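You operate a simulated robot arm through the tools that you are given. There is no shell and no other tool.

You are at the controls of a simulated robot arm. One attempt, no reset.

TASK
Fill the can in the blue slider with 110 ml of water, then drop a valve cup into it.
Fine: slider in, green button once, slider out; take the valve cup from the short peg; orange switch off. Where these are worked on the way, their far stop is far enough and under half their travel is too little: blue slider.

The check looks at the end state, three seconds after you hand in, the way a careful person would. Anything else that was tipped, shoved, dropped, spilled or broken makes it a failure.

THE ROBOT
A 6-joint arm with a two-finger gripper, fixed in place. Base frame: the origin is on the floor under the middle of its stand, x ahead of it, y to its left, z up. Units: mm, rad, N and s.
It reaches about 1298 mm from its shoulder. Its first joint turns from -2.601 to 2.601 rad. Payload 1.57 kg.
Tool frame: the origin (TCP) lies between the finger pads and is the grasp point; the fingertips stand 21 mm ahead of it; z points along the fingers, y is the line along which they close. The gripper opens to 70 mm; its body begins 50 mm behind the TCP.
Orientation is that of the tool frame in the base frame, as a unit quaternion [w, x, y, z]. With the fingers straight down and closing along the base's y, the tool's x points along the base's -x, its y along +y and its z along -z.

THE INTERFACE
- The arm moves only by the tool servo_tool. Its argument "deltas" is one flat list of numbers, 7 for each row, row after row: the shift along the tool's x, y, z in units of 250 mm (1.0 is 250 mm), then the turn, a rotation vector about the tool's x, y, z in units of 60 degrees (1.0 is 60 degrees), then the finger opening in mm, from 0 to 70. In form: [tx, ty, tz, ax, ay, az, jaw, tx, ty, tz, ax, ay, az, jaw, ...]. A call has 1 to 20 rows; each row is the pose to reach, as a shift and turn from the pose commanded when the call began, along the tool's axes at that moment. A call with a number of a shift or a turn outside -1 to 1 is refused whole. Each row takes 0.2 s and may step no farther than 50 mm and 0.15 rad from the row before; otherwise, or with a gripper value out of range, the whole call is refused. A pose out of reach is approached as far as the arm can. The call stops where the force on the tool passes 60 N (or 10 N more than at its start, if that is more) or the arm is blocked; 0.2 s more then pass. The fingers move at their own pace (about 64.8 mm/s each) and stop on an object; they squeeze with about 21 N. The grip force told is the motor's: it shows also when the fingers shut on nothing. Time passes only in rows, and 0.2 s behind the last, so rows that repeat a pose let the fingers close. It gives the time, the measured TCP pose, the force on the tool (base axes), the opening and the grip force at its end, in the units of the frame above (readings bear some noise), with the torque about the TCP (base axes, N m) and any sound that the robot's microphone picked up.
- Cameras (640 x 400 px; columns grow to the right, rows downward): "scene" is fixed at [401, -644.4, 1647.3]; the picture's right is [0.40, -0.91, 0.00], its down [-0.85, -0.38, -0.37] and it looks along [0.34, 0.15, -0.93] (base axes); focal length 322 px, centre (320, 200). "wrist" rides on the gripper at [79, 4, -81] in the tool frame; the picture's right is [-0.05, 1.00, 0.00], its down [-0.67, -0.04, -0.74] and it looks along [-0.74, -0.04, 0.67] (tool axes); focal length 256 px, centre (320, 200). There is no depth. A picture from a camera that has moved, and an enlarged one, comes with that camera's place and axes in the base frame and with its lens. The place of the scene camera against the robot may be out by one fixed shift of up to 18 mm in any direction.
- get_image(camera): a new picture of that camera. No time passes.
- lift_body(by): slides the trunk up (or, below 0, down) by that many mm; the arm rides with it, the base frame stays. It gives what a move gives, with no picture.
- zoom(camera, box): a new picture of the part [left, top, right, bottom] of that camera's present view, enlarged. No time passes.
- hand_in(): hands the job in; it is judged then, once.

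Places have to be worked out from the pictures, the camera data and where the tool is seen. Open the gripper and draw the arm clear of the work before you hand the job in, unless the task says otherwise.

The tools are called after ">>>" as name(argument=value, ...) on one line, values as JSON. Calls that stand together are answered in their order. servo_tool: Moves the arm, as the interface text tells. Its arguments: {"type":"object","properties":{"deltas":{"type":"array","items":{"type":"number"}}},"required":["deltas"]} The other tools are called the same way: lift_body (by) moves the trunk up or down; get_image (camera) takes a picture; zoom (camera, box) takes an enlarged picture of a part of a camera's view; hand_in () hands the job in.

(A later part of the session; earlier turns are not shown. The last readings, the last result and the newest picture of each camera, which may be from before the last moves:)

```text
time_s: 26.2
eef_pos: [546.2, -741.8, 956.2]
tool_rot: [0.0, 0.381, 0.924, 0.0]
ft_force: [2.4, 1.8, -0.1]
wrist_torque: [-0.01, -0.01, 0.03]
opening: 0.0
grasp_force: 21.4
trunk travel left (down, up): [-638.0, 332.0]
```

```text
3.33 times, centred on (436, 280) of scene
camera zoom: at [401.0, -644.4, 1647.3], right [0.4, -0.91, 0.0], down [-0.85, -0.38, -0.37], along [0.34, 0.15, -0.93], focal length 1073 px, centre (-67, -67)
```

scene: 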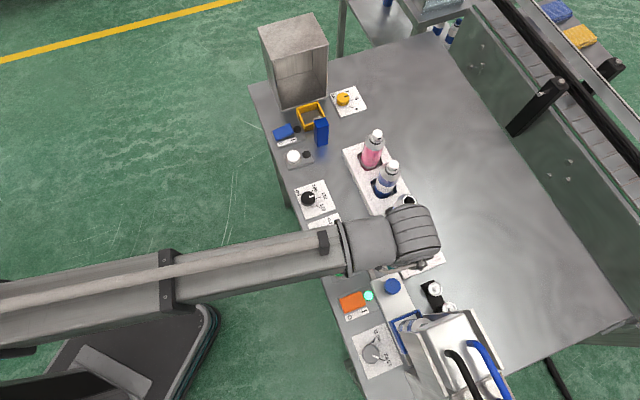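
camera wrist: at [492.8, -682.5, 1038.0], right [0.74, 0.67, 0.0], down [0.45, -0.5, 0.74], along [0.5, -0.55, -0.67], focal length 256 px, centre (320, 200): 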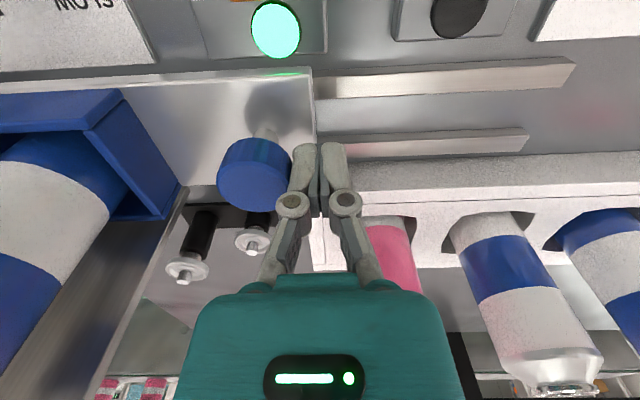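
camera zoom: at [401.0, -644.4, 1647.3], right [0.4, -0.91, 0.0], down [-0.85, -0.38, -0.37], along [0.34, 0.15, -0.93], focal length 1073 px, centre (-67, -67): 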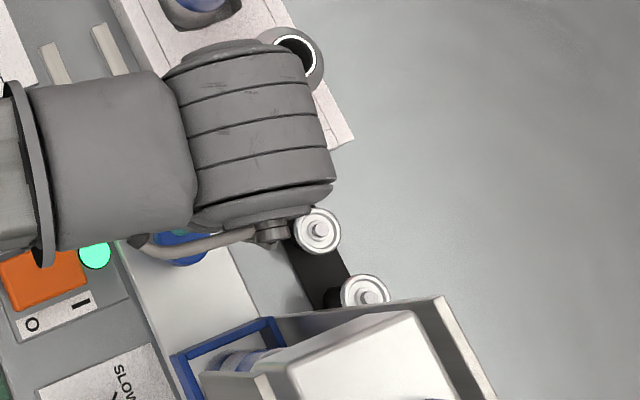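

Contact is made and the slider moves with about 3 N of drag. I keep pushing in 3 mm steps until it meets the stop.

>>> servo_tool(deltas=[0, -0.012, 0, 0, 0, 0, 0, 0, -0.024, 0, 0, 0, 0, 0, 0, -0.036, 0, 0, 0, 0, 0, 0, -0.048, 0, 0, 0, 0, 0])

>>> zoom(camera="scene", box=[340, 220, 532, 340])

```text
time_s: 27.4
eef_pos: [545.4, -741.6, 958.1]
tool_rot: [0.003, 0.379, 0.925, 0.008]
ft_force: [13.3, 10.9, 2.7]
wrist_torque: [-0.07, 0.1, 0.02]
opening: 0.4
grasp_force: 21.3
trunk travel left (down, up): [-638.0, 332.0]
stopped in row 4: the force on the tool passed its limit at 61 N (the readings are from after the stop); the commanded pose is now the measured one
```

```text
3.33 times, centred on (436, 280) of scene
camera zoom: at [401.0, -644.4, 1647.3], right [0.4, -0.91, 0.0], down [-0.85, -0.38, -0.37], along [0.34, 0.15, -0.93], focal length 1073 px, centre (-67, -67)
```

zoom: 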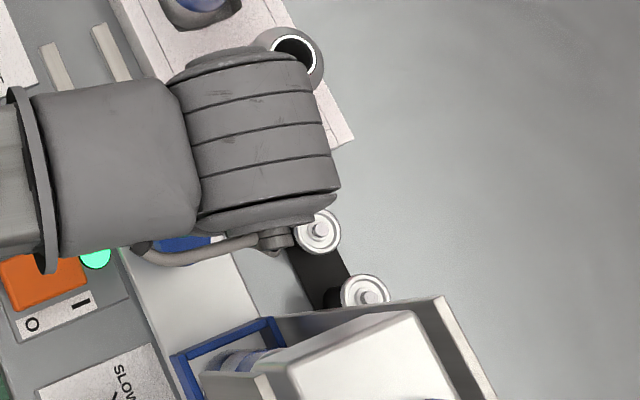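

The force peaked at 61 N with no more motion, so the slider is at its far stop after roughly 120 mm of travel. I back off, straighten the slightly deflected tool, lift, and go to look at the green button.

>>> servo_tool(deltas=[0, 0.06, 0, 0.008, 0, 0.003, 0, 0, 0.12, 0, 0.016, 0, 0.007, 0])

>>> lift_body(by=100)

>>> servo_tool(deltas=[0.14, 0.03, 0, 0, 0, 0, 0, 0.28, 0.06, 0, 0, 0, 0, 0, 0.42, 0.09, 0, 0, 0, 0, 0, 0.56, 0.115, 0, 0, 0, 0, 0])

>>> get_image(camera="wrist")

>>> get_image(camera="scene")

```text
time_s: 27.9
eef_pos: [561.0, -724.6, 956.7]
tool_rot: [0.0, 0.383, 0.924, -0.002]
ft_force: [-0.3, -1.5, 0.1]
wrist_torque: [0.0, -0.01, 0.02]
opening: 0.0
grasp_force: 20.4
trunk travel left (down, up): [-638.0, 332.0]
```

```text
time_s: 29.3
eef_pos: [561.6, -723.6, 1056.0]
tool_rot: [0.0, 0.384, 0.923, -0.001]
ft_force: [-0.7, -0.2, 0.5]
wrist_torque: [0.0, -0.01, -0.01]
opening: 0.0
grasp_force: 21.4
trunk travel left (down, up): [-738.0, 232.0]
```

```text
time_s: 30.3
eef_pos: [479.5, -603.4, 1058.0]
tool_rot: [0.0, 0.383, 0.924, 0.0]
ft_force: [0.3, 0.1, 0.6]
wrist_torque: [0.0, 0.02, 0.01]
opening: 0.1
grasp_force: 21.0
trunk travel left (down, up): [-738.0, 232.0]
```

```text
taken
camera wrist: at [428.1, -543.9, 1138.3], right [0.75, 0.67, 0.0], down [0.45, -0.5, 0.75], along [0.5, -0.56, -0.67], focal length 256 px, centre (320, 200)
```

wrist: 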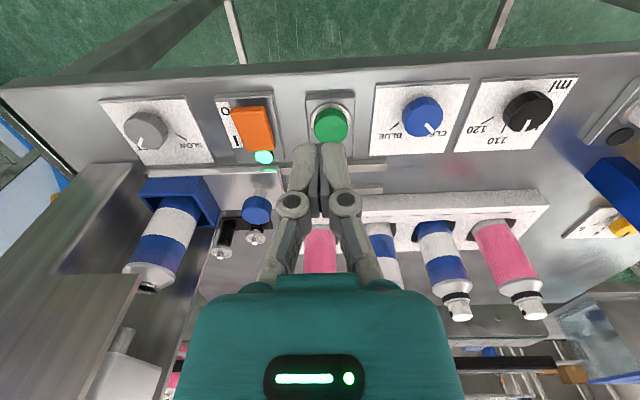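

```text
taken
```

scene: 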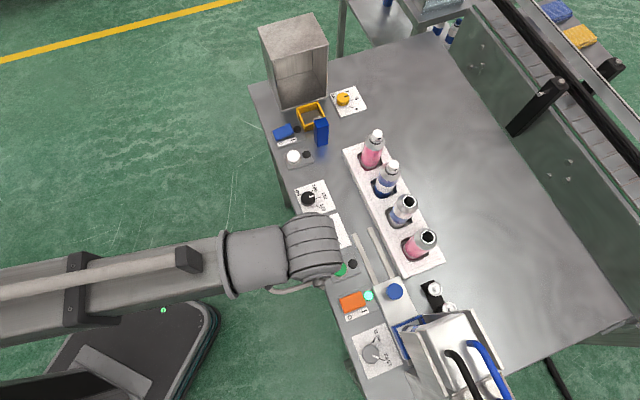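

From here the wrist camera sees the green button, the dials and the slider fully in. I zoom in on the button and the volume dial for precise positions.

>>> zoom(camera="wrist", box=[200, 80, 360, 180])

>>> zoom(camera="wrist", box=[370, 70, 594, 210])

>>> zoom(camera="wrist", box=[90, 150, 290, 275])

```text
4.00 times, centred on (280, 130) of wrist
camera zoom: at [428.1, -543.9, 1138.3], right [0.75, 0.67, 0.0], down [0.45, -0.5, 0.75], along [0.5, -0.56, -0.67], focal length 1024 px, centre (480, 480)
```

zoom: 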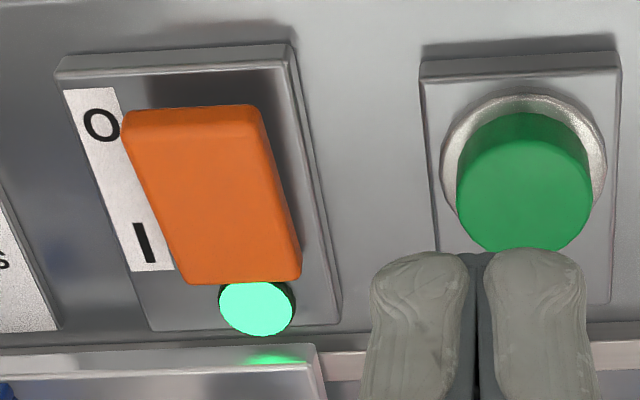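

```text
2.86 times, centred on (482, 140) of wrist
camera zoom: at [428.1, -543.9, 1138.3], right [0.75, 0.67, 0.0], down [0.45, -0.5, 0.75], along [0.5, -0.56, -0.67], focal length 731 px, centre (-143, 371)
```

zoom: 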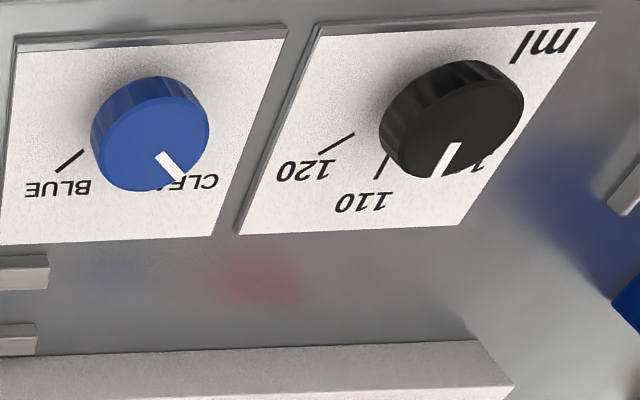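

```text
3.20 times, centred on (190, 212) of wrist
camera zoom: at [428.1, -543.9, 1138.3], right [0.75, 0.67, 0.0], down [0.45, -0.5, 0.75], along [0.5, -0.56, -0.67], focal length 819 px, centre (736, 160)
```

zoom: 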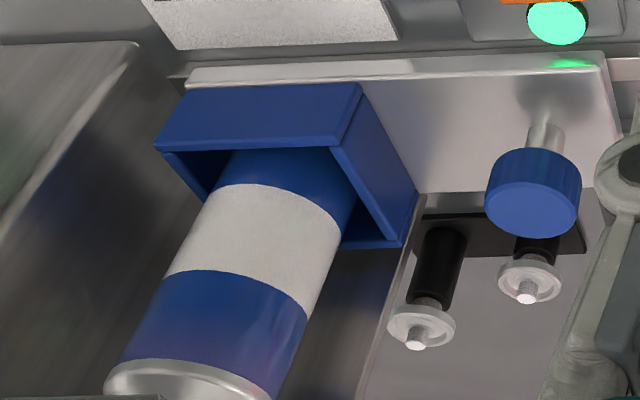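

Fitting the button from three views gives its top at about A 821, B -79, z 930 (bench axes at 45°). I move the closed fingertips over it and descend to 14 mm above it.

>>> servo_tool(deltas=[-0.11, 0.015, 0, 0, 0, 0, 0, -0.22, 0.03, 0, 0, 0, 0, 0])

>>> lift_body(by=-92)

>>> get_image(camera="wrist")

>>> zoom(camera="wrist", box=[240, 80, 400, 180])

```text
time_s: 30.9
eef_pos: [526.5, -639.5, 1057.0]
tool_rot: [0.0, 0.384, 0.923, -0.002]
ft_force: [0.1, 0.3, -0.1]
wrist_torque: [-0.01, 0.01, -0.02]
opening: 0.1
grasp_force: 21.3
trunk travel left (down, up): [-738.0, 232.0]
```

```text
time_s: 32.1
eef_pos: [526.3, -641.1, 965.2]
tool_rot: [-0.001, 0.384, 0.923, -0.001]
ft_force: [0.3, 0.2, -0.5]
wrist_torque: [0.0, -0.04, 0.01]
opening: 0.0
grasp_force: 21.0
trunk travel left (down, up): [-646.0, 324.0]
```

```text
taken
camera wrist: at [474.4, -580.1, 1046.1], right [0.75, 0.67, 0.0], down [0.45, -0.5, 0.74], along [0.5, -0.56, -0.67], focal length 256 px, centre (320, 200)
```

wrist: 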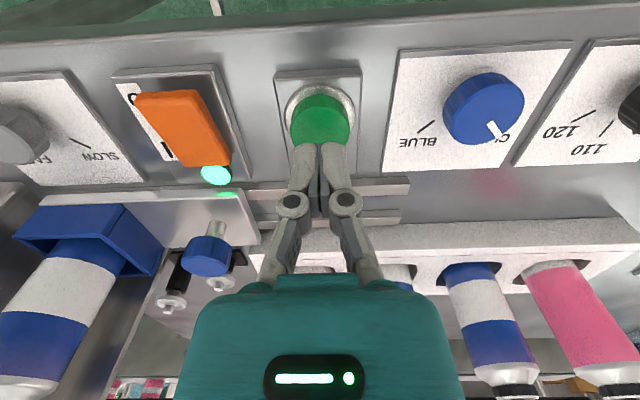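

```text
4.00 times, centred on (320, 130) of wrist
camera zoom: at [474.4, -580.1, 1046.1], right [0.75, 0.67, 0.0], down [0.45, -0.5, 0.74], along [0.5, -0.56, -0.67], focal length 1024 px, centre (320, 480)
```

zoom: 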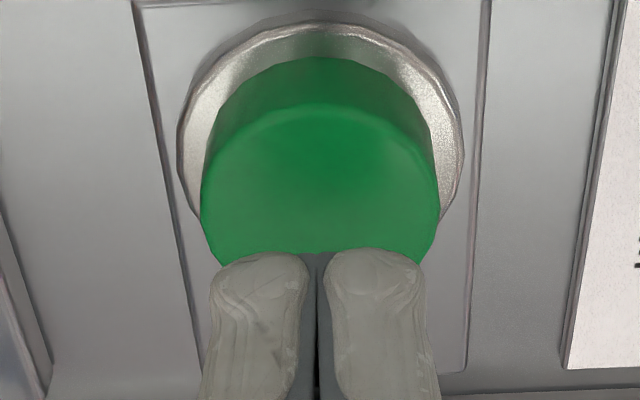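

The button is centred sideways and about 4 mm nearer the robot than my TCP. I shift 4 mm and lower to just above it.

>>> servo_tool(deltas=[0.015, 0, 0, 0, 0, 0, 0])

>>> lift_body(by=-11)

>>> lift_body(by=-4)

```text
time_s: 32.5
eef_pos: [523.9, -636.5, 965.9]
tool_rot: [0.0, 0.385, 0.923, -0.001]
ft_force: [-0.1, 0.3, 0.1]
wrist_torque: [0.02, 0.01, -0.01]
opening: 0.1
grasp_force: 21.0
trunk travel left (down, up): [-646.0, 324.0]
```

```text
time_s: 33.1
eef_pos: [523.2, -636.8, 954.4]
tool_rot: [-0.001, 0.384, 0.923, 0.0]
ft_force: [-1.2, -0.1, -0.8]
wrist_torque: [-0.01, -0.02, 0.06]
opening: 0.3
grasp_force: 21.0
trunk travel left (down, up): [-635.0, 335.0]
```

```text
time_s: 33.7
eef_pos: [524.2, -636.8, 950.2]
tool_rot: [0.0, 0.384, 0.923, 0.0]
ft_force: [0.0, -0.3, 0.6]
wrist_torque: [0.04, 0.0, 0.01]
opening: 0.1
grasp_force: 21.2
trunk travel left (down, up): [-631.0, 339.0]
```

No contact yet at TCP z 950 (fingertips at about 929). I continue down in small steps, watching the force.

>>> lift_body(by=-3)

```text
time_s: 34.2
eef_pos: [524.6, -636.9, 946.3]
tool_rot: [-0.001, 0.383, 0.924, -0.001]
ft_force: [0.2, -0.9, 0.6]
wrist_torque: [-0.01, 0.03, 0.0]
opening: 5.6
grasp_force: 28.0
trunk travel left (down, up): [-628.0, 342.0]
```

The opening jumped to 5.6 mm with only a small force, so the fingertips may have touched the button and been spread. I look before continuing.

>>> get_image(camera="wrist")

>>> zoom(camera="wrist", box=[240, 80, 400, 180])

```text
taken
camera wrist: at [471.9, -577.4, 1028.1], right [0.75, 0.67, 0.0], down [0.45, -0.5, 0.74], along [0.5, -0.56, -0.67], focal length 256 px, centre (320, 200)
```

wrist: 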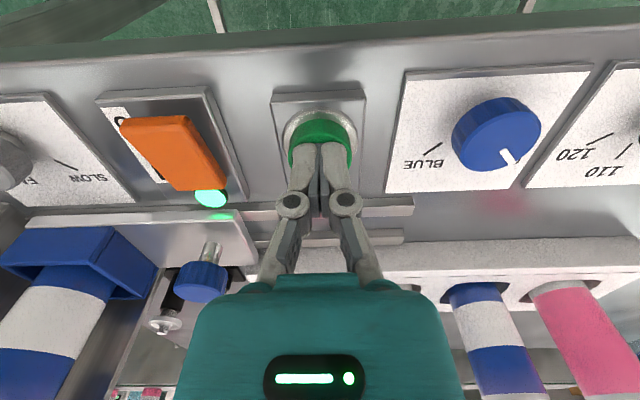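

```text
4.00 times, centred on (320, 130) of wrist
camera zoom: at [471.9, -577.4, 1028.1], right [0.75, 0.67, 0.0], down [0.45, -0.5, 0.74], along [0.5, -0.56, -0.67], focal length 1024 px, centre (320, 480)
```

zoom: 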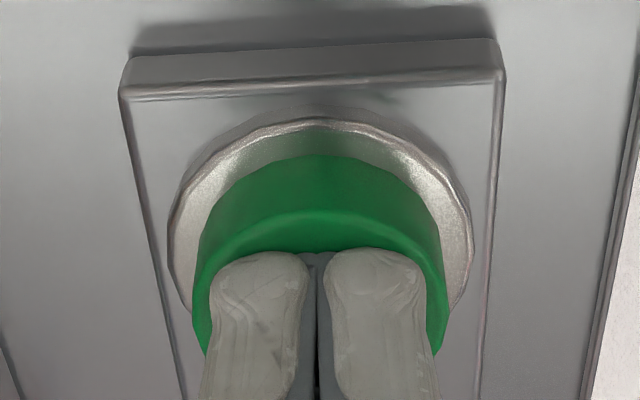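

The fingertips are on the button cap and it isn't pressed yet. I press another 3 mm.

>>> lift_body(by=-3)

>>> zoom(camera="wrist", box=[240, 80, 400, 180])

>>> zoom(camera="wrist", box=[0, 180, 200, 305])

```text
time_s: 34.7
eef_pos: [524.3, -637.1, 944.5]
tool_rot: [0.0, 0.384, 0.923, -0.001]
ft_force: [-0.9, 0.1, 0.8]
wrist_torque: [-0.01, 0.0, 0.04]
opening: 6.2
grasp_force: 28.2
trunk travel left (down, up): [-625.0, 345.0]
```

```text
4.00 times, centred on (320, 130) of wrist
camera zoom: at [471.9, -577.4, 1025.1], right [0.75, 0.67, 0.0], down [0.45, -0.5, 0.74], along [0.5, -0.56, -0.67], focal length 1024 px, centre (320, 480)
```

zoom: 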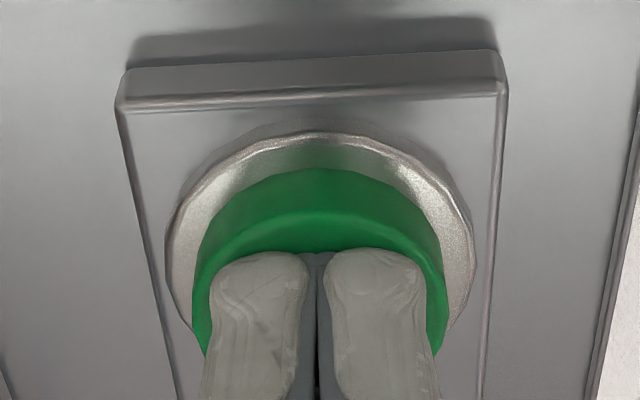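

```text
3.20 times, centred on (100, 242) of wrist
camera zoom: at [471.9, -577.4, 1025.1], right [0.75, 0.67, 0.0], down [0.45, -0.5, 0.74], along [0.5, -0.56, -0.67], focal length 819 px, centre (1024, 64)
```

zoom: 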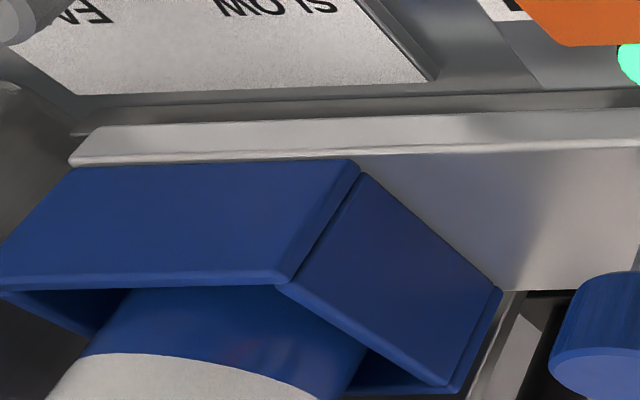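

The cap's visible side has shrunk by roughly 2.5 mm, so it is going down under the fingertips. I press a little more and check the lamp.

>>> lift_body(by=-3)

>>> zoom(camera="wrist", box=[240, 80, 400, 180])

>>> zoom(camera="scene", box=[290, 220, 482, 340])

```text
time_s: 35.2
eef_pos: [525.2, -636.3, 941.3]
tool_rot: [0.0, 0.384, 0.923, 0.0]
ft_force: [-0.3, -0.6, 1.9]
wrist_torque: [0.02, 0.03, 0.04]
opening: 6.0
grasp_force: 29.2
trunk travel left (down, up): [-622.0, 348.0]
heard: click
```

```text
4.00 times, centred on (320, 130) of wrist
camera zoom: at [471.9, -577.3, 1022.1], right [0.75, 0.67, 0.0], down [0.45, -0.5, 0.75], along [0.5, -0.56, -0.67], focal length 1024 px, centre (320, 480)
```

zoom: 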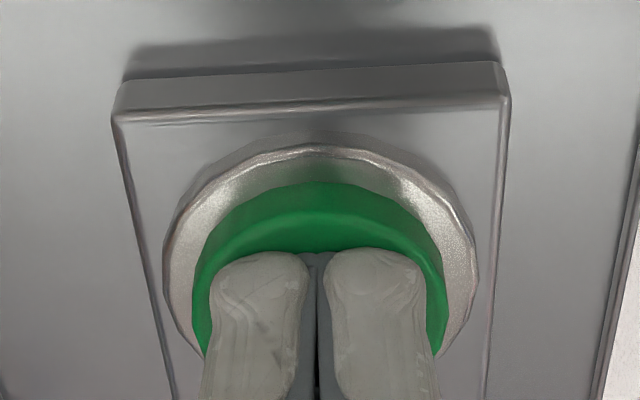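

```text
3.33 times, centred on (386, 280) of scene
camera zoom: at [401.0, -644.4, 1647.3], right [0.4, -0.91, 0.0], down [-0.85, -0.38, -0.37], along [0.34, 0.15, -0.93], focal length 1073 px, centre (100, -67)
```

zoom: 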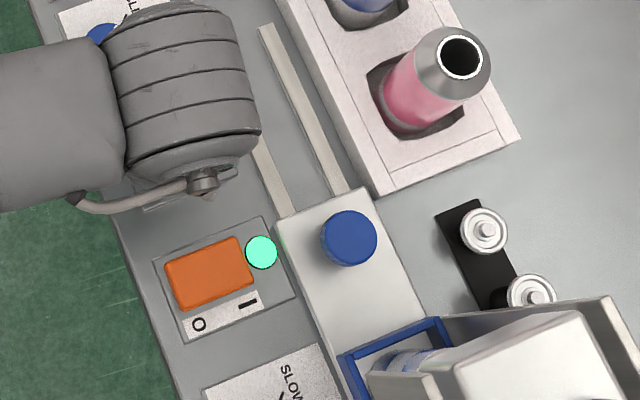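

A click was heard, so the button is pressed. I lift straight up to release it and look for signs of filling.

>>> lift_body(by=60)

>>> get_image(camera="wrist")

>>> zoom(camera="scene", box=[290, 220, 482, 340])

```text
time_s: 36.2
eef_pos: [525.1, -637.3, 1000.2]
tool_rot: [-0.001, 0.384, 0.923, -0.001]
ft_force: [0.1, -0.6, -0.8]
wrist_torque: [-0.02, -0.01, 0.01]
opening: 0.0
grasp_force: 28.5
trunk travel left (down, up): [-682.0, 288.0]
```

```text
taken
camera wrist: at [472.0, -577.4, 1082.0], right [0.75, 0.67, 0.0], down [0.45, -0.5, 0.74], along [0.5, -0.56, -0.67], focal length 256 px, centre (320, 200)
```

wrist: 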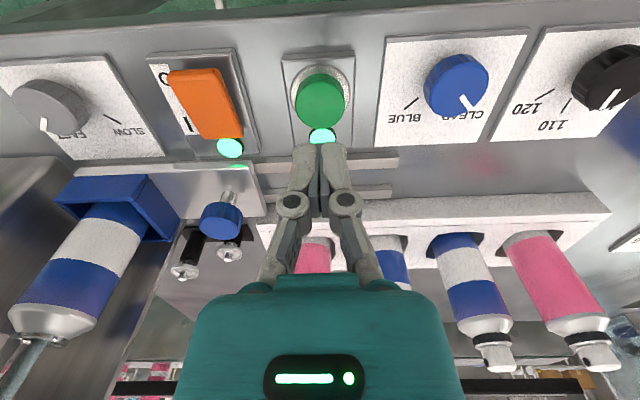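

```text
3.33 times, centred on (386, 280) of scene
camera zoom: at [401.0, -644.4, 1647.3], right [0.4, -0.91, 0.0], down [-0.85, -0.38, -0.37], along [0.34, 0.15, -0.93], focal length 1073 px, centre (100, -67)
```

zoom: 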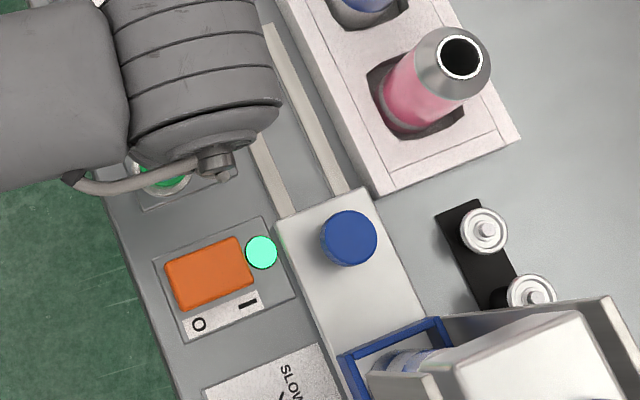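

The lamp beside the green button is lit and the nozzle has come down into the can, so filling is under way. I wait in place and watch.

>>> servo_tool(deltas=[0, 0, 0, 0, 0, 0, 0, 0, 0, 0, 0, 0, 0, 0, 0, 0, 0, 0, 0, 0, 0, 0, 0, 0, 0, 0, 0, 0, 0, 0, 0, 0, 0, 0, 0, 0, 0, 0, 0, 0, 0, 0, 0, 0, 0, 0, 0, 0, 0, 0, 0, 0, 0, 0, 0, 0, 0, 0, 0, 0, 0, 0, 0, 0, 0, 0, 0, 0, 0, 0])

>>> get_image(camera="wrist")

```text
time_s: 38.4
eef_pos: [523.5, -637.0, 1001.5]
tool_rot: [0.0, 0.385, 0.923, -0.001]
ft_force: [0.0, -0.1, -0.2]
wrist_torque: [0.02, -0.02, 0.0]
opening: 0.0
grasp_force: 29.2
trunk travel left (down, up): [-682.0, 288.0]
```

```text
taken
camera wrist: at [471.8, -577.5, 1082.0], right [0.75, 0.67, 0.0], down [0.45, -0.5, 0.74], along [0.5, -0.56, -0.67], focal length 256 px, centre (320, 200)
```

wrist: 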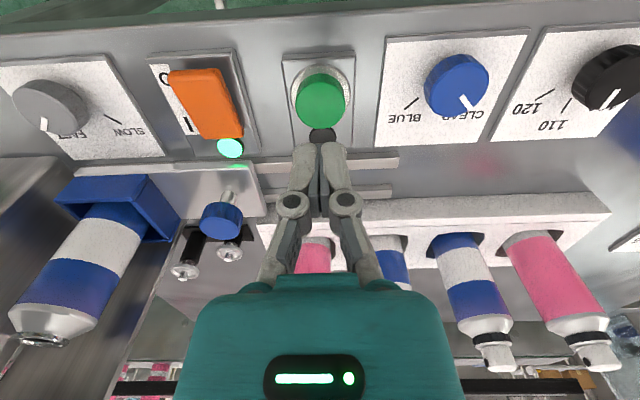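

The lamp has gone out and the nozzle is back up, so the fill is finished. I open to 60 mm and go above the knob, held slightly to its outer side to keep the wrist away from the filler head.

>>> lift_body(by=20)

>>> servo_tool(deltas=[-0.086, -0.082, 0, 0, 0, 0, 60, -0.172, -0.163, 0, 0, 0, 0, 60, -0.258, -0.245, 0, 0, 0, 0, 60, -0.344, -0.326, 0, 0, 0, 0, 60, -0.344, -0.326, 0, 0, 0, 0, 60])

>>> get_image(camera="wrist")

>>> zoom(camera="scene", box=[340, 220, 532, 340])

```text
time_s: 39.1
eef_pos: [523.2, -637.7, 1021.3]
tool_rot: [-0.001, 0.384, 0.923, -0.001]
ft_force: [0.2, -0.3, -0.3]
wrist_torque: [-0.02, 0.0, 0.02]
opening: 0.0
grasp_force: 28.9
trunk travel left (down, up): [-702.0, 268.0]
```

```text
time_s: 40.3
eef_pos: [525.6, -756.7, 1021.1]
tool_rot: [-0.001, 0.384, 0.923, -0.001]
ft_force: [-0.8, 0.8, -0.6]
wrist_torque: [0.0, 0.0, -0.01]
opening: 59.9
grasp_force: 0.0
trunk travel left (down, up): [-702.0, 268.0]
```

```text
taken
camera wrist: at [473.0, -697.3, 1102.0], right [0.75, 0.67, 0.0], down [0.45, -0.5, 0.74], along [0.5, -0.56, -0.67], focal length 256 px, centre (320, 200)
```

wrist: 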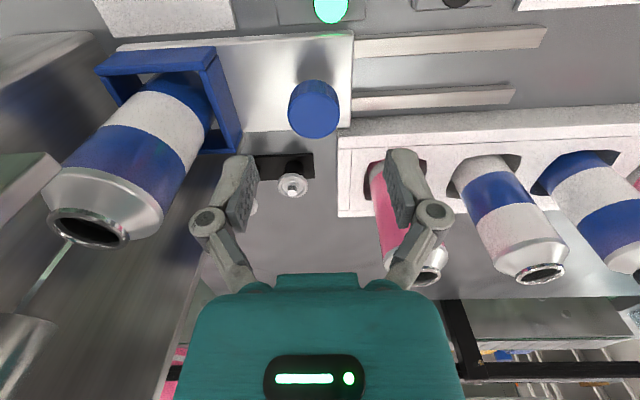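

```text
3.33 times, centred on (436, 280) of scene
camera zoom: at [401.0, -644.4, 1647.3], right [0.4, -0.91, 0.0], down [-0.85, -0.38, -0.37], along [0.34, 0.15, -0.93], focal length 1073 px, centre (-67, -67)
```

zoom: 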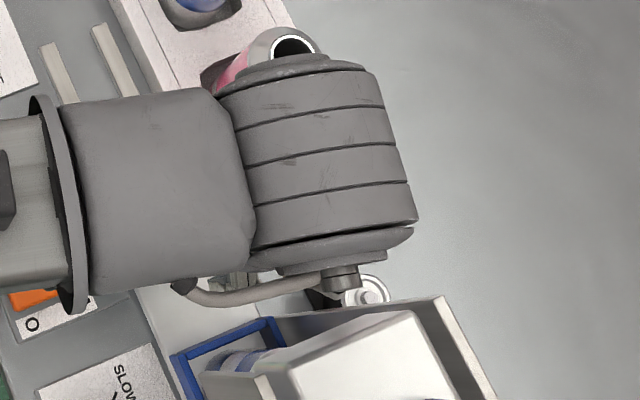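

There is a thin line near the can's mouth on the left; I zoom in to check that the nozzle has really cleared the can before pulling the slider out.

>>> zoom(camera="wrist", box=[0, 140, 200, 265])

>>> zoom(camera="wrist", box=[0, 200, 200, 400])

>>> zoom(camera="wrist", box=[200, 40, 440, 190])

```text
3.20 times, centred on (100, 202) of wrist
camera zoom: at [473.0, -697.3, 1102.0], right [0.75, 0.67, 0.0], down [0.45, -0.5, 0.74], along [0.5, -0.56, -0.67], focal length 819 px, centre (1024, 192)
```

zoom: 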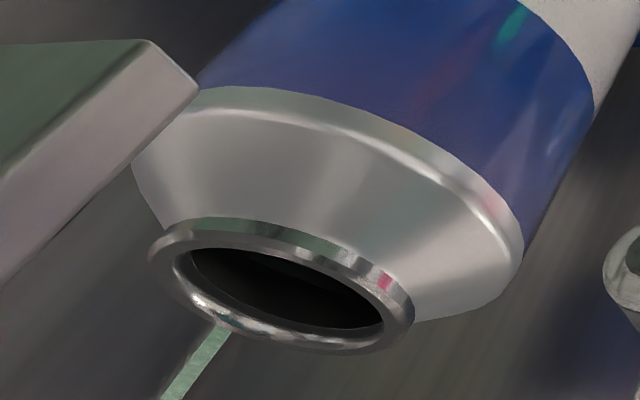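

```text
2.00 times, centred on (100, 300) of wrist
camera zoom: at [473.0, -697.3, 1102.0], right [0.75, 0.67, 0.0], down [0.45, -0.5, 0.74], along [0.5, -0.56, -0.67], focal length 512 px, centre (760, 0)
```

zoom: 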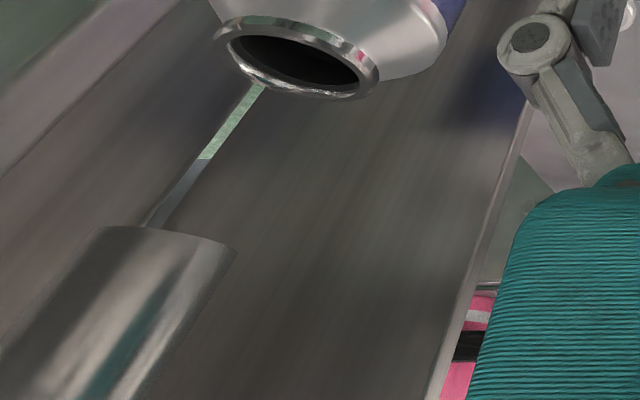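

```text
2.67 times, centred on (320, 115) of wrist
camera zoom: at [473.0, -697.3, 1102.0], right [0.75, 0.67, 0.0], down [0.45, -0.5, 0.74], along [0.5, -0.56, -0.67], focal length 683 px, centre (320, 427)
```

zoom: 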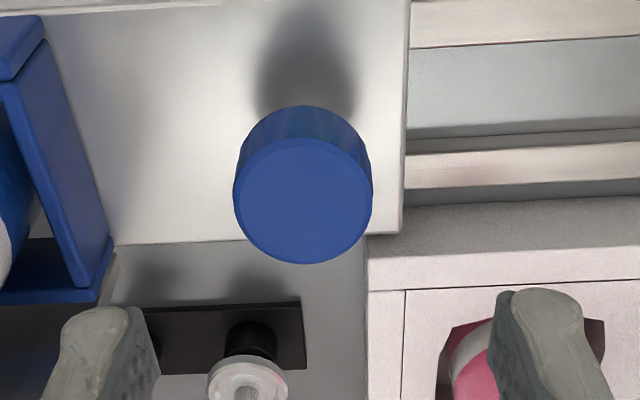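

That green line is just a gap between the guard walls with the floor behind it, and the nozzle housing is retracted well above the can. I trim the position by a few mm and lower over the knob.

>>> servo_tool(deltas=[-0.012, 0.016, 0, 0, 0, 0, 60, -0.012, 0.016, 0, 0, 0, 0, 60])

>>> lift_body(by=-40)

>>> get_image(camera="wrist")

```text
time_s: 40.9
eef_pos: [530.8, -754.6, 1020.8]
tool_rot: [-0.001, 0.384, 0.923, -0.001]
ft_force: [0.7, -0.7, 0.1]
wrist_torque: [0.0, 0.01, 0.0]
opening: 60.0
grasp_force: 0.0
trunk travel left (down, up): [-702.0, 268.0]
```

```text
time_s: 41.7
eef_pos: [531.4, -755.0, 980.4]
tool_rot: [0.0, 0.384, 0.923, -0.001]
ft_force: [0.9, -0.5, 0.4]
wrist_torque: [-0.02, 0.02, 0.02]
opening: 60.0
grasp_force: 0.1
trunk travel left (down, up): [-662.0, 308.0]
```

```text
taken
camera wrist: at [478.7, -695.8, 1062.1], right [0.75, 0.67, 0.0], down [0.45, -0.5, 0.74], along [0.5, -0.56, -0.67], focal length 256 px, centre (320, 200)
```

wrist: 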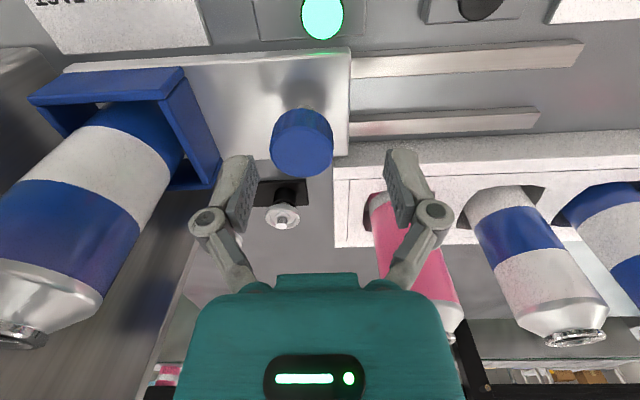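

The fingertips are clear of both the knob and the frame. I lower the last 24 mm.

>>> lift_body(by=-24)

>>> get_image(camera="wrist")

```text
time_s: 42.4
eef_pos: [531.6, -755.2, 957.2]
tool_rot: [-0.001, 0.385, 0.923, 0.0]
ft_force: [0.0, -0.4, 0.3]
wrist_torque: [-0.02, 0.02, 0.03]
opening: 59.7
grasp_force: 0.0
trunk travel left (down, up): [-638.0, 332.0]
```

```text
taken
camera wrist: at [478.8, -695.8, 1038.0], right [0.75, 0.67, 0.0], down [0.45, -0.5, 0.74], along [0.5, -0.56, -0.67], focal length 256 px, centre (320, 200)
```

wrist: 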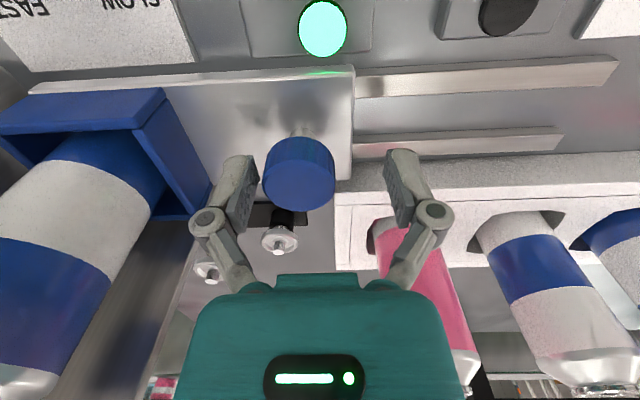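

The knob is between the pads, nearer the left one. I close the fingers gradually so they centre on the knob gently.

>>> servo_tool(deltas=[0, 0, 0, 0, 0, 0, 52, 0, 0, 0, 0, 0, 0, 48, 0, 0, 0, 0, 0, 0, 45, 0, 0, 0, 0, 0, 0, 42, 0, 0, 0, 0, 0, 0, 39, 0, 0, 0, 0, 0, 0, 36, 0, 0, 0, 0, 0, 0, 33, 0, 0, 0, 0, 0, 0, 25, 0, 0, 0, 0, 0, 0, 20, 0, 0, 0, 0, 0, 0, 20])

>>> get_image(camera="wrist")

```text
time_s: 44.6
eef_pos: [531.8, -755.3, 956.6]
tool_rot: [0.0, 0.383, 0.924, -0.001]
ft_force: [0.3, 0.1, 0.2]
wrist_torque: [0.06, 0.01, -0.02]
opening: 31.3
grasp_force: 31.9
trunk travel left (down, up): [-638.0, 332.0]
```

```text
taken
camera wrist: at [478.9, -695.7, 1038.1], right [0.75, 0.67, 0.0], down [0.45, -0.5, 0.74], along [0.5, -0.56, -0.67], focal length 256 px, centre (320, 200)
```

wrist: 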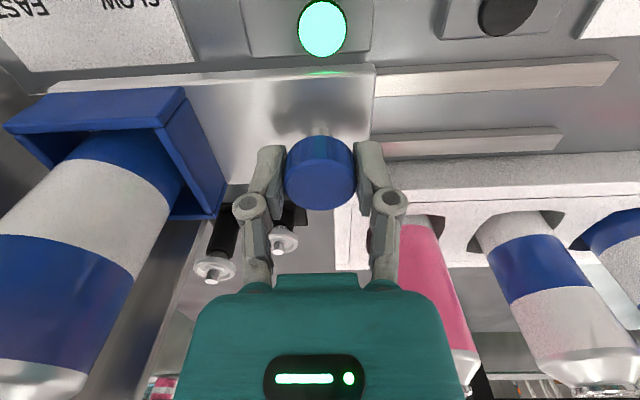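

The knob is gripped again with almost no side load. I pull the slider out smoothly, 40 mm first.

>>> servo_tool(deltas=[0, 0.01, 0, 0, 0, 0, 20, 0, 0.03, 0, 0, 0, 0, 20, 0, 0.055, 0, 0, 0, 0, 20, -0.001, 0.08, 0, 0, 0, 0, 20, -0.001, 0.105, 0, 0, 0, 0, 20, -0.001, 0.13, 0, 0, 0, 0, 20, -0.002, 0.15, 0, 0, 0, 0, 20, -0.002, 0.16, 0, 0, 0, 0, 20])

>>> zoom(camera="scene", box=[340, 220, 532, 340])

```text
time_s: 46.4
eef_pos: [558.4, -727.3, 956.9]
tool_rot: [0.0, 0.383, 0.924, -0.001]
ft_force: [-2.4, 1.8, -3.1]
wrist_torque: [-0.41, -0.35, -0.01]
opening: 31.3
grasp_force: 32.4
trunk travel left (down, up): [-638.0, 332.0]
```

```text
3.33 times, centred on (436, 280) of scene
camera zoom: at [401.0, -644.4, 1647.3], right [0.4, -0.91, 0.0], down [-0.85, -0.38, -0.37], along [0.34, 0.15, -0.93], focal length 1073 px, centre (-67, -67)
```

zoom: 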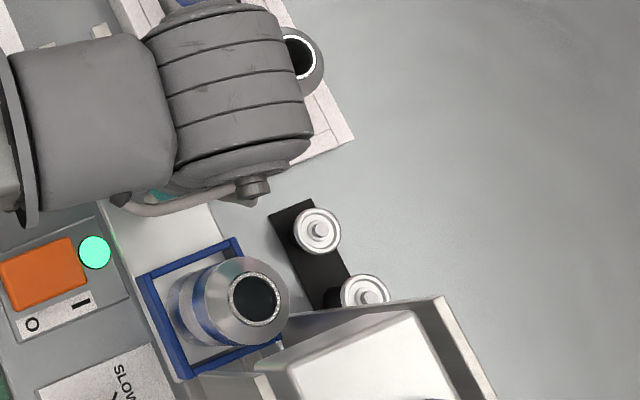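

The can is coming out cleanly and upright. I pull another 40 mm.

>>> servo_tool(deltas=[0, 0.01, 0, 0, 0, 0, 20, 0, 0.03, 0, 0, 0, 0, 20, 0, 0.055, 0, 0, 0, 0, 20, 0, 0.08, 0, 0, 0, 0, 20, 0, 0.105, 0, 0, 0, 0, 20, 0, 0.13, 0, 0, 0, 0, 20, 0, 0.15, 0, 0, 0, 0, 20, 0, 0.16, 0, 0, 0, 0, 20])

>>> servo_tool(deltas=[0, 0.01, 0, 0, 0, 0, 20, 0, 0.03, 0, 0, 0, 0, 20, 0, 0.05, 0, 0, 0, 0, 20, 0, 0.07, 0, 0, 0, 0, 20, 0, 0.086, 0, 0, 0, 0, 20, 0, 0.096, 0, 0, 0, 0, 20])

>>> get_image(camera="scene")

```text
time_s: 48.2
eef_pos: [588.8, -698.3, 957.8]
tool_rot: [0.0, 0.384, 0.923, 0.0]
ft_force: [-11.8, 10.5, -12.7]
wrist_torque: [-0.21, -0.12, 0.04]
opening: 31.2
grasp_force: 32.3
trunk travel left (down, up): [-638.0, 332.0]
```

```text
time_s: 49.6
eef_pos: [604.4, -682.0, 955.3]
tool_rot: [0.0, 0.384, 0.923, -0.001]
ft_force: [-8.8, 9.1, -9.8]
wrist_torque: [0.62, 0.6, 0.0]
opening: 31.4
grasp_force: 32.4
trunk travel left (down, up): [-638.0, 332.0]
```

```text
taken
```

scene: 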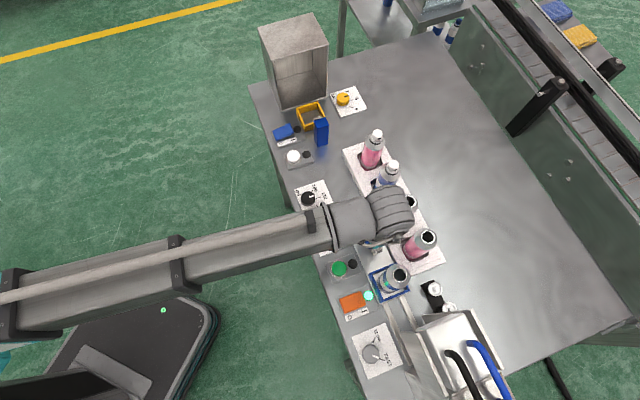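

About 7 mm remain to the original position. I pull those in 1.5–2 mm steps, relieving the small side force.

>>> servo_tool(deltas=[0.002, 0.007, 0, 0, 0, 0, 20, 0.003, 0.014, 0, 0, 0, 0, 20, 0.004, 0.021, 0, 0, 0, 0, 20, 0.004, 0.027, 0, 0, 0, 0, 20, 0.004, 0.033, 0, 0, 0, 0, 20])

>>> get_image(camera="wrist")

>>> zoom(camera="scene", box=[320, 210, 480, 310])

```text
time_s: 50.8
eef_pos: [608.7, -677.7, 955.5]
tool_rot: [0.001, 0.384, 0.923, -0.001]
ft_force: [-3.9, -6.6, 1.5]
wrist_torque: [-0.05, -0.02, 0.1]
opening: 31.0
grasp_force: 32.2
trunk travel left (down, up): [-638.0, 332.0]
```

```text
taken
camera wrist: at [557.2, -617.4, 1038.0], right [0.75, 0.67, 0.0], down [0.44, -0.5, 0.75], along [0.5, -0.56, -0.67], focal length 256 px, centre (320, 200)
```

wrist: 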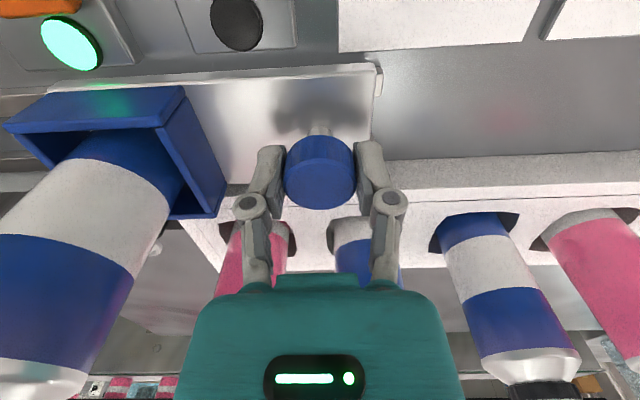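

```text
4.00 times, centred on (400, 260) of scene
camera zoom: at [401.0, -644.4, 1647.3], right [0.4, -0.91, 0.0], down [-0.85, -0.38, -0.37], along [0.34, 0.15, -0.93], focal length 1288 px, centre (0, -40)
```

zoom: 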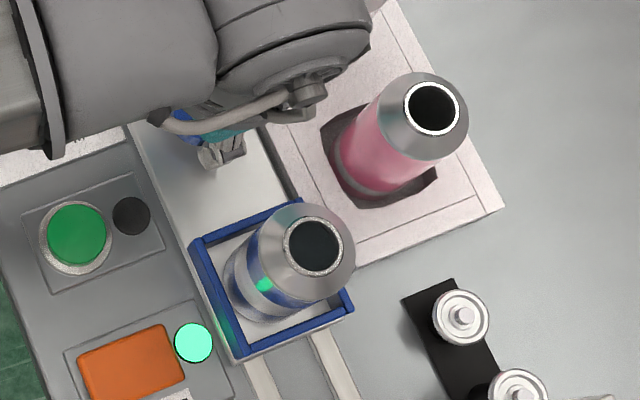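

The rim is back at its original place in the picture and the knob pushes back about 7 N, so the slider is fully out at its stop. I release, lift to z≈1100, and move toward the valve cups for a close look.

>>> servo_tool(deltas=[0, 0, 0, 0, 0, 0, 50, 0, 0, 0, 0, 0, 0, 56, 0, 0, 0, 0, 0, 0, 56])

>>> lift_body(by=145)

>>> servo_tool(deltas=[0, -0.103, 0, 0, 0, 0, 56, 0, -0.206, 0, 0, 0, 0, 60, 0, -0.309, 0, 0, 0, 0, 66, 0, -0.412, 0, 0, 0, 0, 70])

>>> get_image(camera="wrist")

>>> zoom(camera="wrist", box=[220, 70, 380, 170])

```text
time_s: 51.6
eef_pos: [610.3, -676.2, 956.1]
tool_rot: [0.0, 0.383, 0.924, -0.001]
ft_force: [-0.3, 0.4, 0.2]
wrist_torque: [0.02, 0.01, 0.02]
opening: 55.7
grasp_force: 0.1
trunk travel left (down, up): [-638.0, 332.0]
```

```text
time_s: 53.3
eef_pos: [609.0, -675.4, 1101.3]
tool_rot: [0.0, 0.384, 0.924, -0.001]
ft_force: [0.3, 0.5, 0.2]
wrist_torque: [0.03, 0.05, 0.05]
opening: 55.8
grasp_force: 0.1
trunk travel left (down, up): [-783.0, 187.0]
```

```text
time_s: 54.3
eef_pos: [538.2, -750.5, 1101.9]
tool_rot: [0.0, 0.383, 0.924, -0.001]
ft_force: [1.8, 0.3, -0.5]
wrist_torque: [0.03, -0.02, -0.01]
opening: 69.8
grasp_force: 0.0
trunk travel left (down, up): [-783.0, 187.0]
```

```text
taken
camera wrist: at [485.5, -690.3, 1183.0], right [0.75, 0.67, 0.0], down [0.45, -0.5, 0.74], along [0.5, -0.56, -0.67], focal length 256 px, centre (320, 200)
```

wrist: 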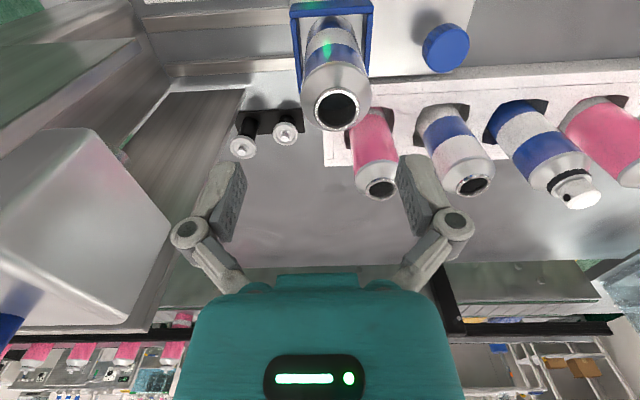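

```text
4.00 times, centred on (300, 120) of wrist
camera zoom: at [485.5, -690.3, 1183.0], right [0.75, 0.67, 0.0], down [0.45, -0.5, 0.74], along [0.5, -0.56, -0.67], focal length 1024 px, centre (400, 520)
```

zoom: 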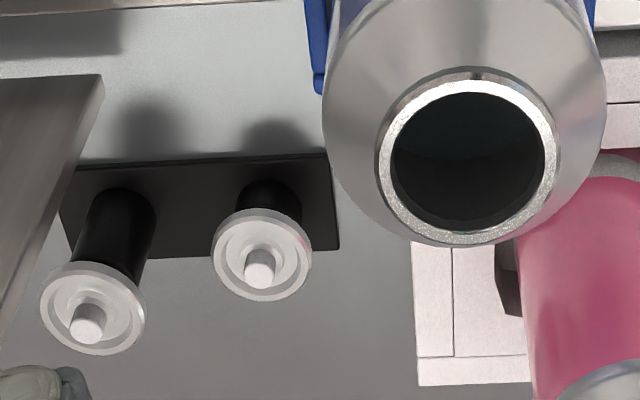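

The can rim is now fixed at about A 911, B -139, z 1039 and the short-peg cup at about A 993.5, B -192, flange z ≈ 933, with an 8 mm stem above it. To keep the camera housing away from the can and walls I will pick the cup with the tool turned 90°, so first I go up and move to open space behind the rack.

>>> lift_body(by=98)

>>> servo_tool(deltas=[-0.139, 0.05, 0, 0, 0, 0, 60, -0.278, 0.1, 0, 0, 0, 0, 50, -0.417, 0.15, 0, 0, 0, 0, 40, -0.556, 0.2, 0, 0, 0, 0, 40])

>>> servo_tool(deltas=[0, 0, 0, 0, 0, -0.14, 40, 0, 0, 0, 0, 0, -0.28, 40, 0, 0, 0, 0, 0, -0.42, 40, 0, 0, 0, 0, 0, -0.56, 40, 0, 0, 0, 0, 0, -0.7, 40, 0, 0, 0, 0, 0, -0.84, 40, 0, 0, 0, 0, 0, -0.98, 40])

>>> get_image(camera="scene")

```text
time_s: 55.7
eef_pos: [538.2, -750.7, 1199.1]
tool_rot: [0.0, 0.383, 0.924, 0.0]
ft_force: [-0.4, 0.5, 0.2]
wrist_torque: [0.01, 0.01, 0.02]
opening: 69.9
grasp_force: 0.1
trunk travel left (down, up): [-881.0, 89.0]
```

```text
time_s: 56.7
eef_pos: [672.3, -811.5, 1198.8]
tool_rot: [0.0, 0.384, 0.923, -0.001]
ft_force: [-0.2, -0.5, -0.8]
wrist_torque: [0.02, 0.04, 0.02]
opening: 39.9
grasp_force: 0.1
trunk travel left (down, up): [-881.0, 89.0]
```

```text
time_s: 58.3
eef_pos: [671.3, -813.2, 1199.0]
tool_rot: [-0.001, -0.121, 0.993, -0.001]
ft_force: [0.3, -0.3, 0.8]
wrist_torque: [0.02, 0.02, -0.01]
opening: 39.6
grasp_force: 0.0
trunk travel left (down, up): [-881.0, 89.0]
```

```text
taken
```

scene: 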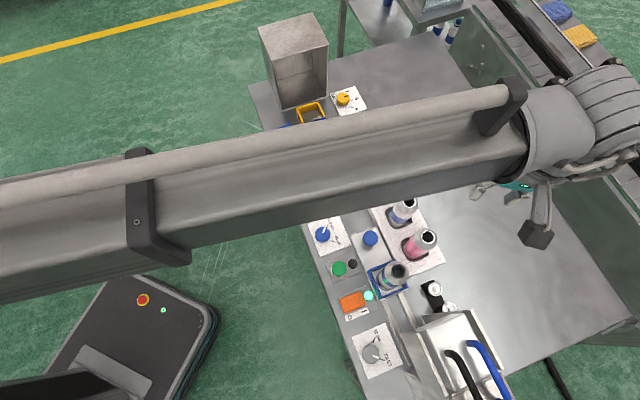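

The scene view shows the camera housing on its bracket swinging round freely. I finish the turn, about 31° more.

>>> servo_tool(deltas=[0, 0, 0, 0, 0, -0.13, 40, 0, 0, 0, 0, 0, -0.26, 40, 0, 0, 0, 0, 0, -0.39, 40, 0, 0, 0, 0, 0, -0.518, 40])

>>> get_image(camera="wrist")

>>> get_image(camera="scene")

```text
time_s: 59.3
eef_pos: [670.3, -813.2, 1199.4]
tool_rot: [-0.001, -0.382, 0.924, 0.0]
ft_force: [0.0, -0.2, 1.2]
wrist_torque: [0.03, -0.01, -0.02]
opening: 40.1
grasp_force: 0.1
trunk travel left (down, up): [-881.0, 89.0]
```

```text
taken
camera wrist: at [613.0, -865.6, 1281.1], right [-0.67, 0.74, 0.0], down [0.5, 0.45, 0.74], along [0.55, 0.5, -0.67], focal length 256 px, centre (320, 200)
```

wrist: 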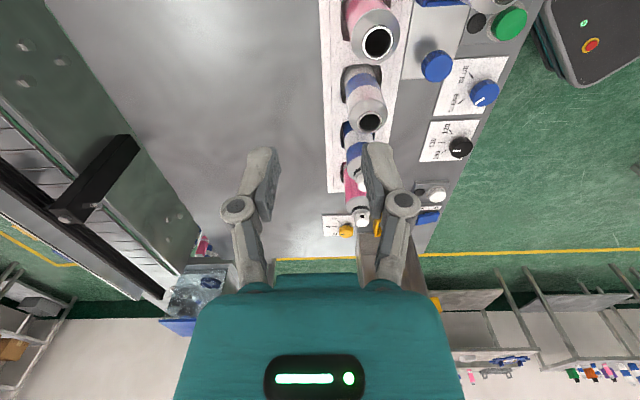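

```text
taken
```

scene: 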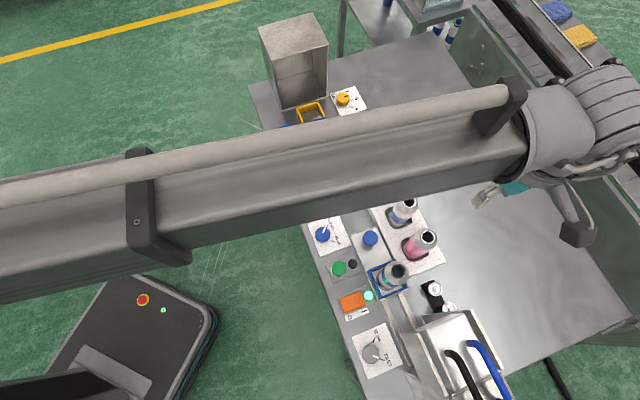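

The tool now faces along the bench with its camera on the filler side, outside the wall. I move over the short-peg cup at this height and look.

>>> servo_tool(deltas=[0.122, 0.074, 0, 0, 0, 0, 40, 0.243, 0.148, 0, 0, 0, 0, 40, 0.365, 0.222, 0, 0, 0, 0, 40])

>>> get_image(camera="wrist")

>>> get_image(camera="scene")

```text
time_s: 60.1
eef_pos: [566.2, -838.1, 1199.7]
tool_rot: [-0.001, -0.381, 0.925, 0.0]
ft_force: [0.9, -0.5, 0.4]
wrist_torque: [-0.04, 0.01, -0.03]
opening: 39.7
grasp_force: 0.0
trunk travel left (down, up): [-881.0, 89.0]
```

```text
taken
camera wrist: at [507.5, -890.4, 1281.4], right [-0.67, 0.75, 0.0], down [0.5, 0.44, 0.74], along [0.56, 0.5, -0.67], focal length 256 px, centre (320, 200)
```

wrist: 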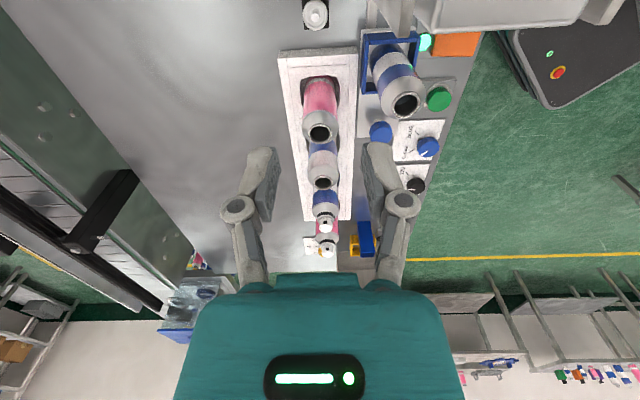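

```text
taken
```

scene: 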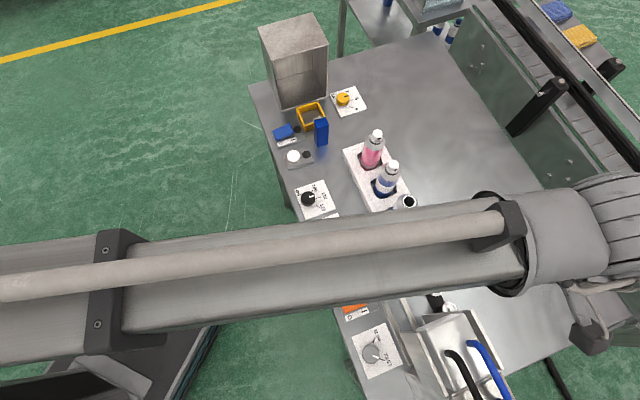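

The cup's stem appears under my TCP within a few mm, with the wall and head clear of the arm. I lower 130 mm to z≈1070 and look again.

>>> lift_body(by=-130)

>>> get_image(camera="wrist")

>>> get_image(camera="scene")

```text
time_s: 61.6
eef_pos: [567.5, -838.6, 1070.0]
tool_rot: [-0.001, -0.38, 0.925, -0.001]
ft_force: [0.3, 0.3, 0.2]
wrist_torque: [0.0, -0.04, -0.01]
opening: 40.1
grasp_force: 0.0
trunk travel left (down, up): [-751.0, 219.0]
```

```text
taken
camera wrist: at [508.4, -890.3, 1151.2], right [-0.67, 0.75, 0.0], down [0.5, 0.44, 0.74], along [0.56, 0.49, -0.67], focal length 256 px, centre (320, 200)
```

wrist: 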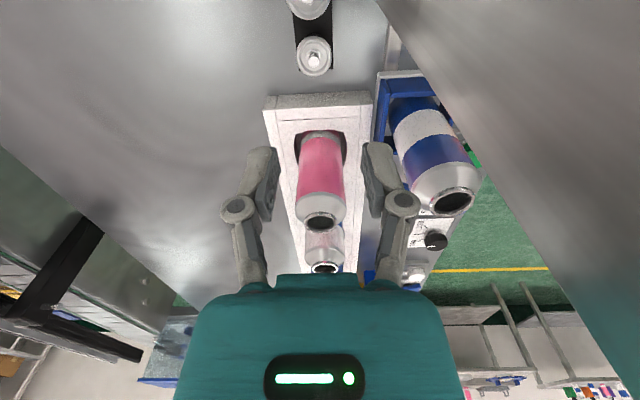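

```text
taken
```

scene: 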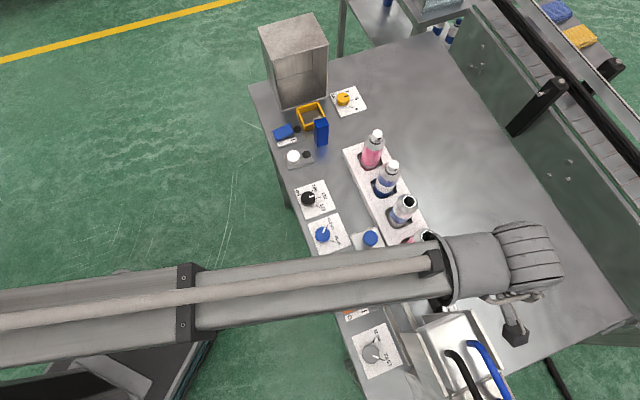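

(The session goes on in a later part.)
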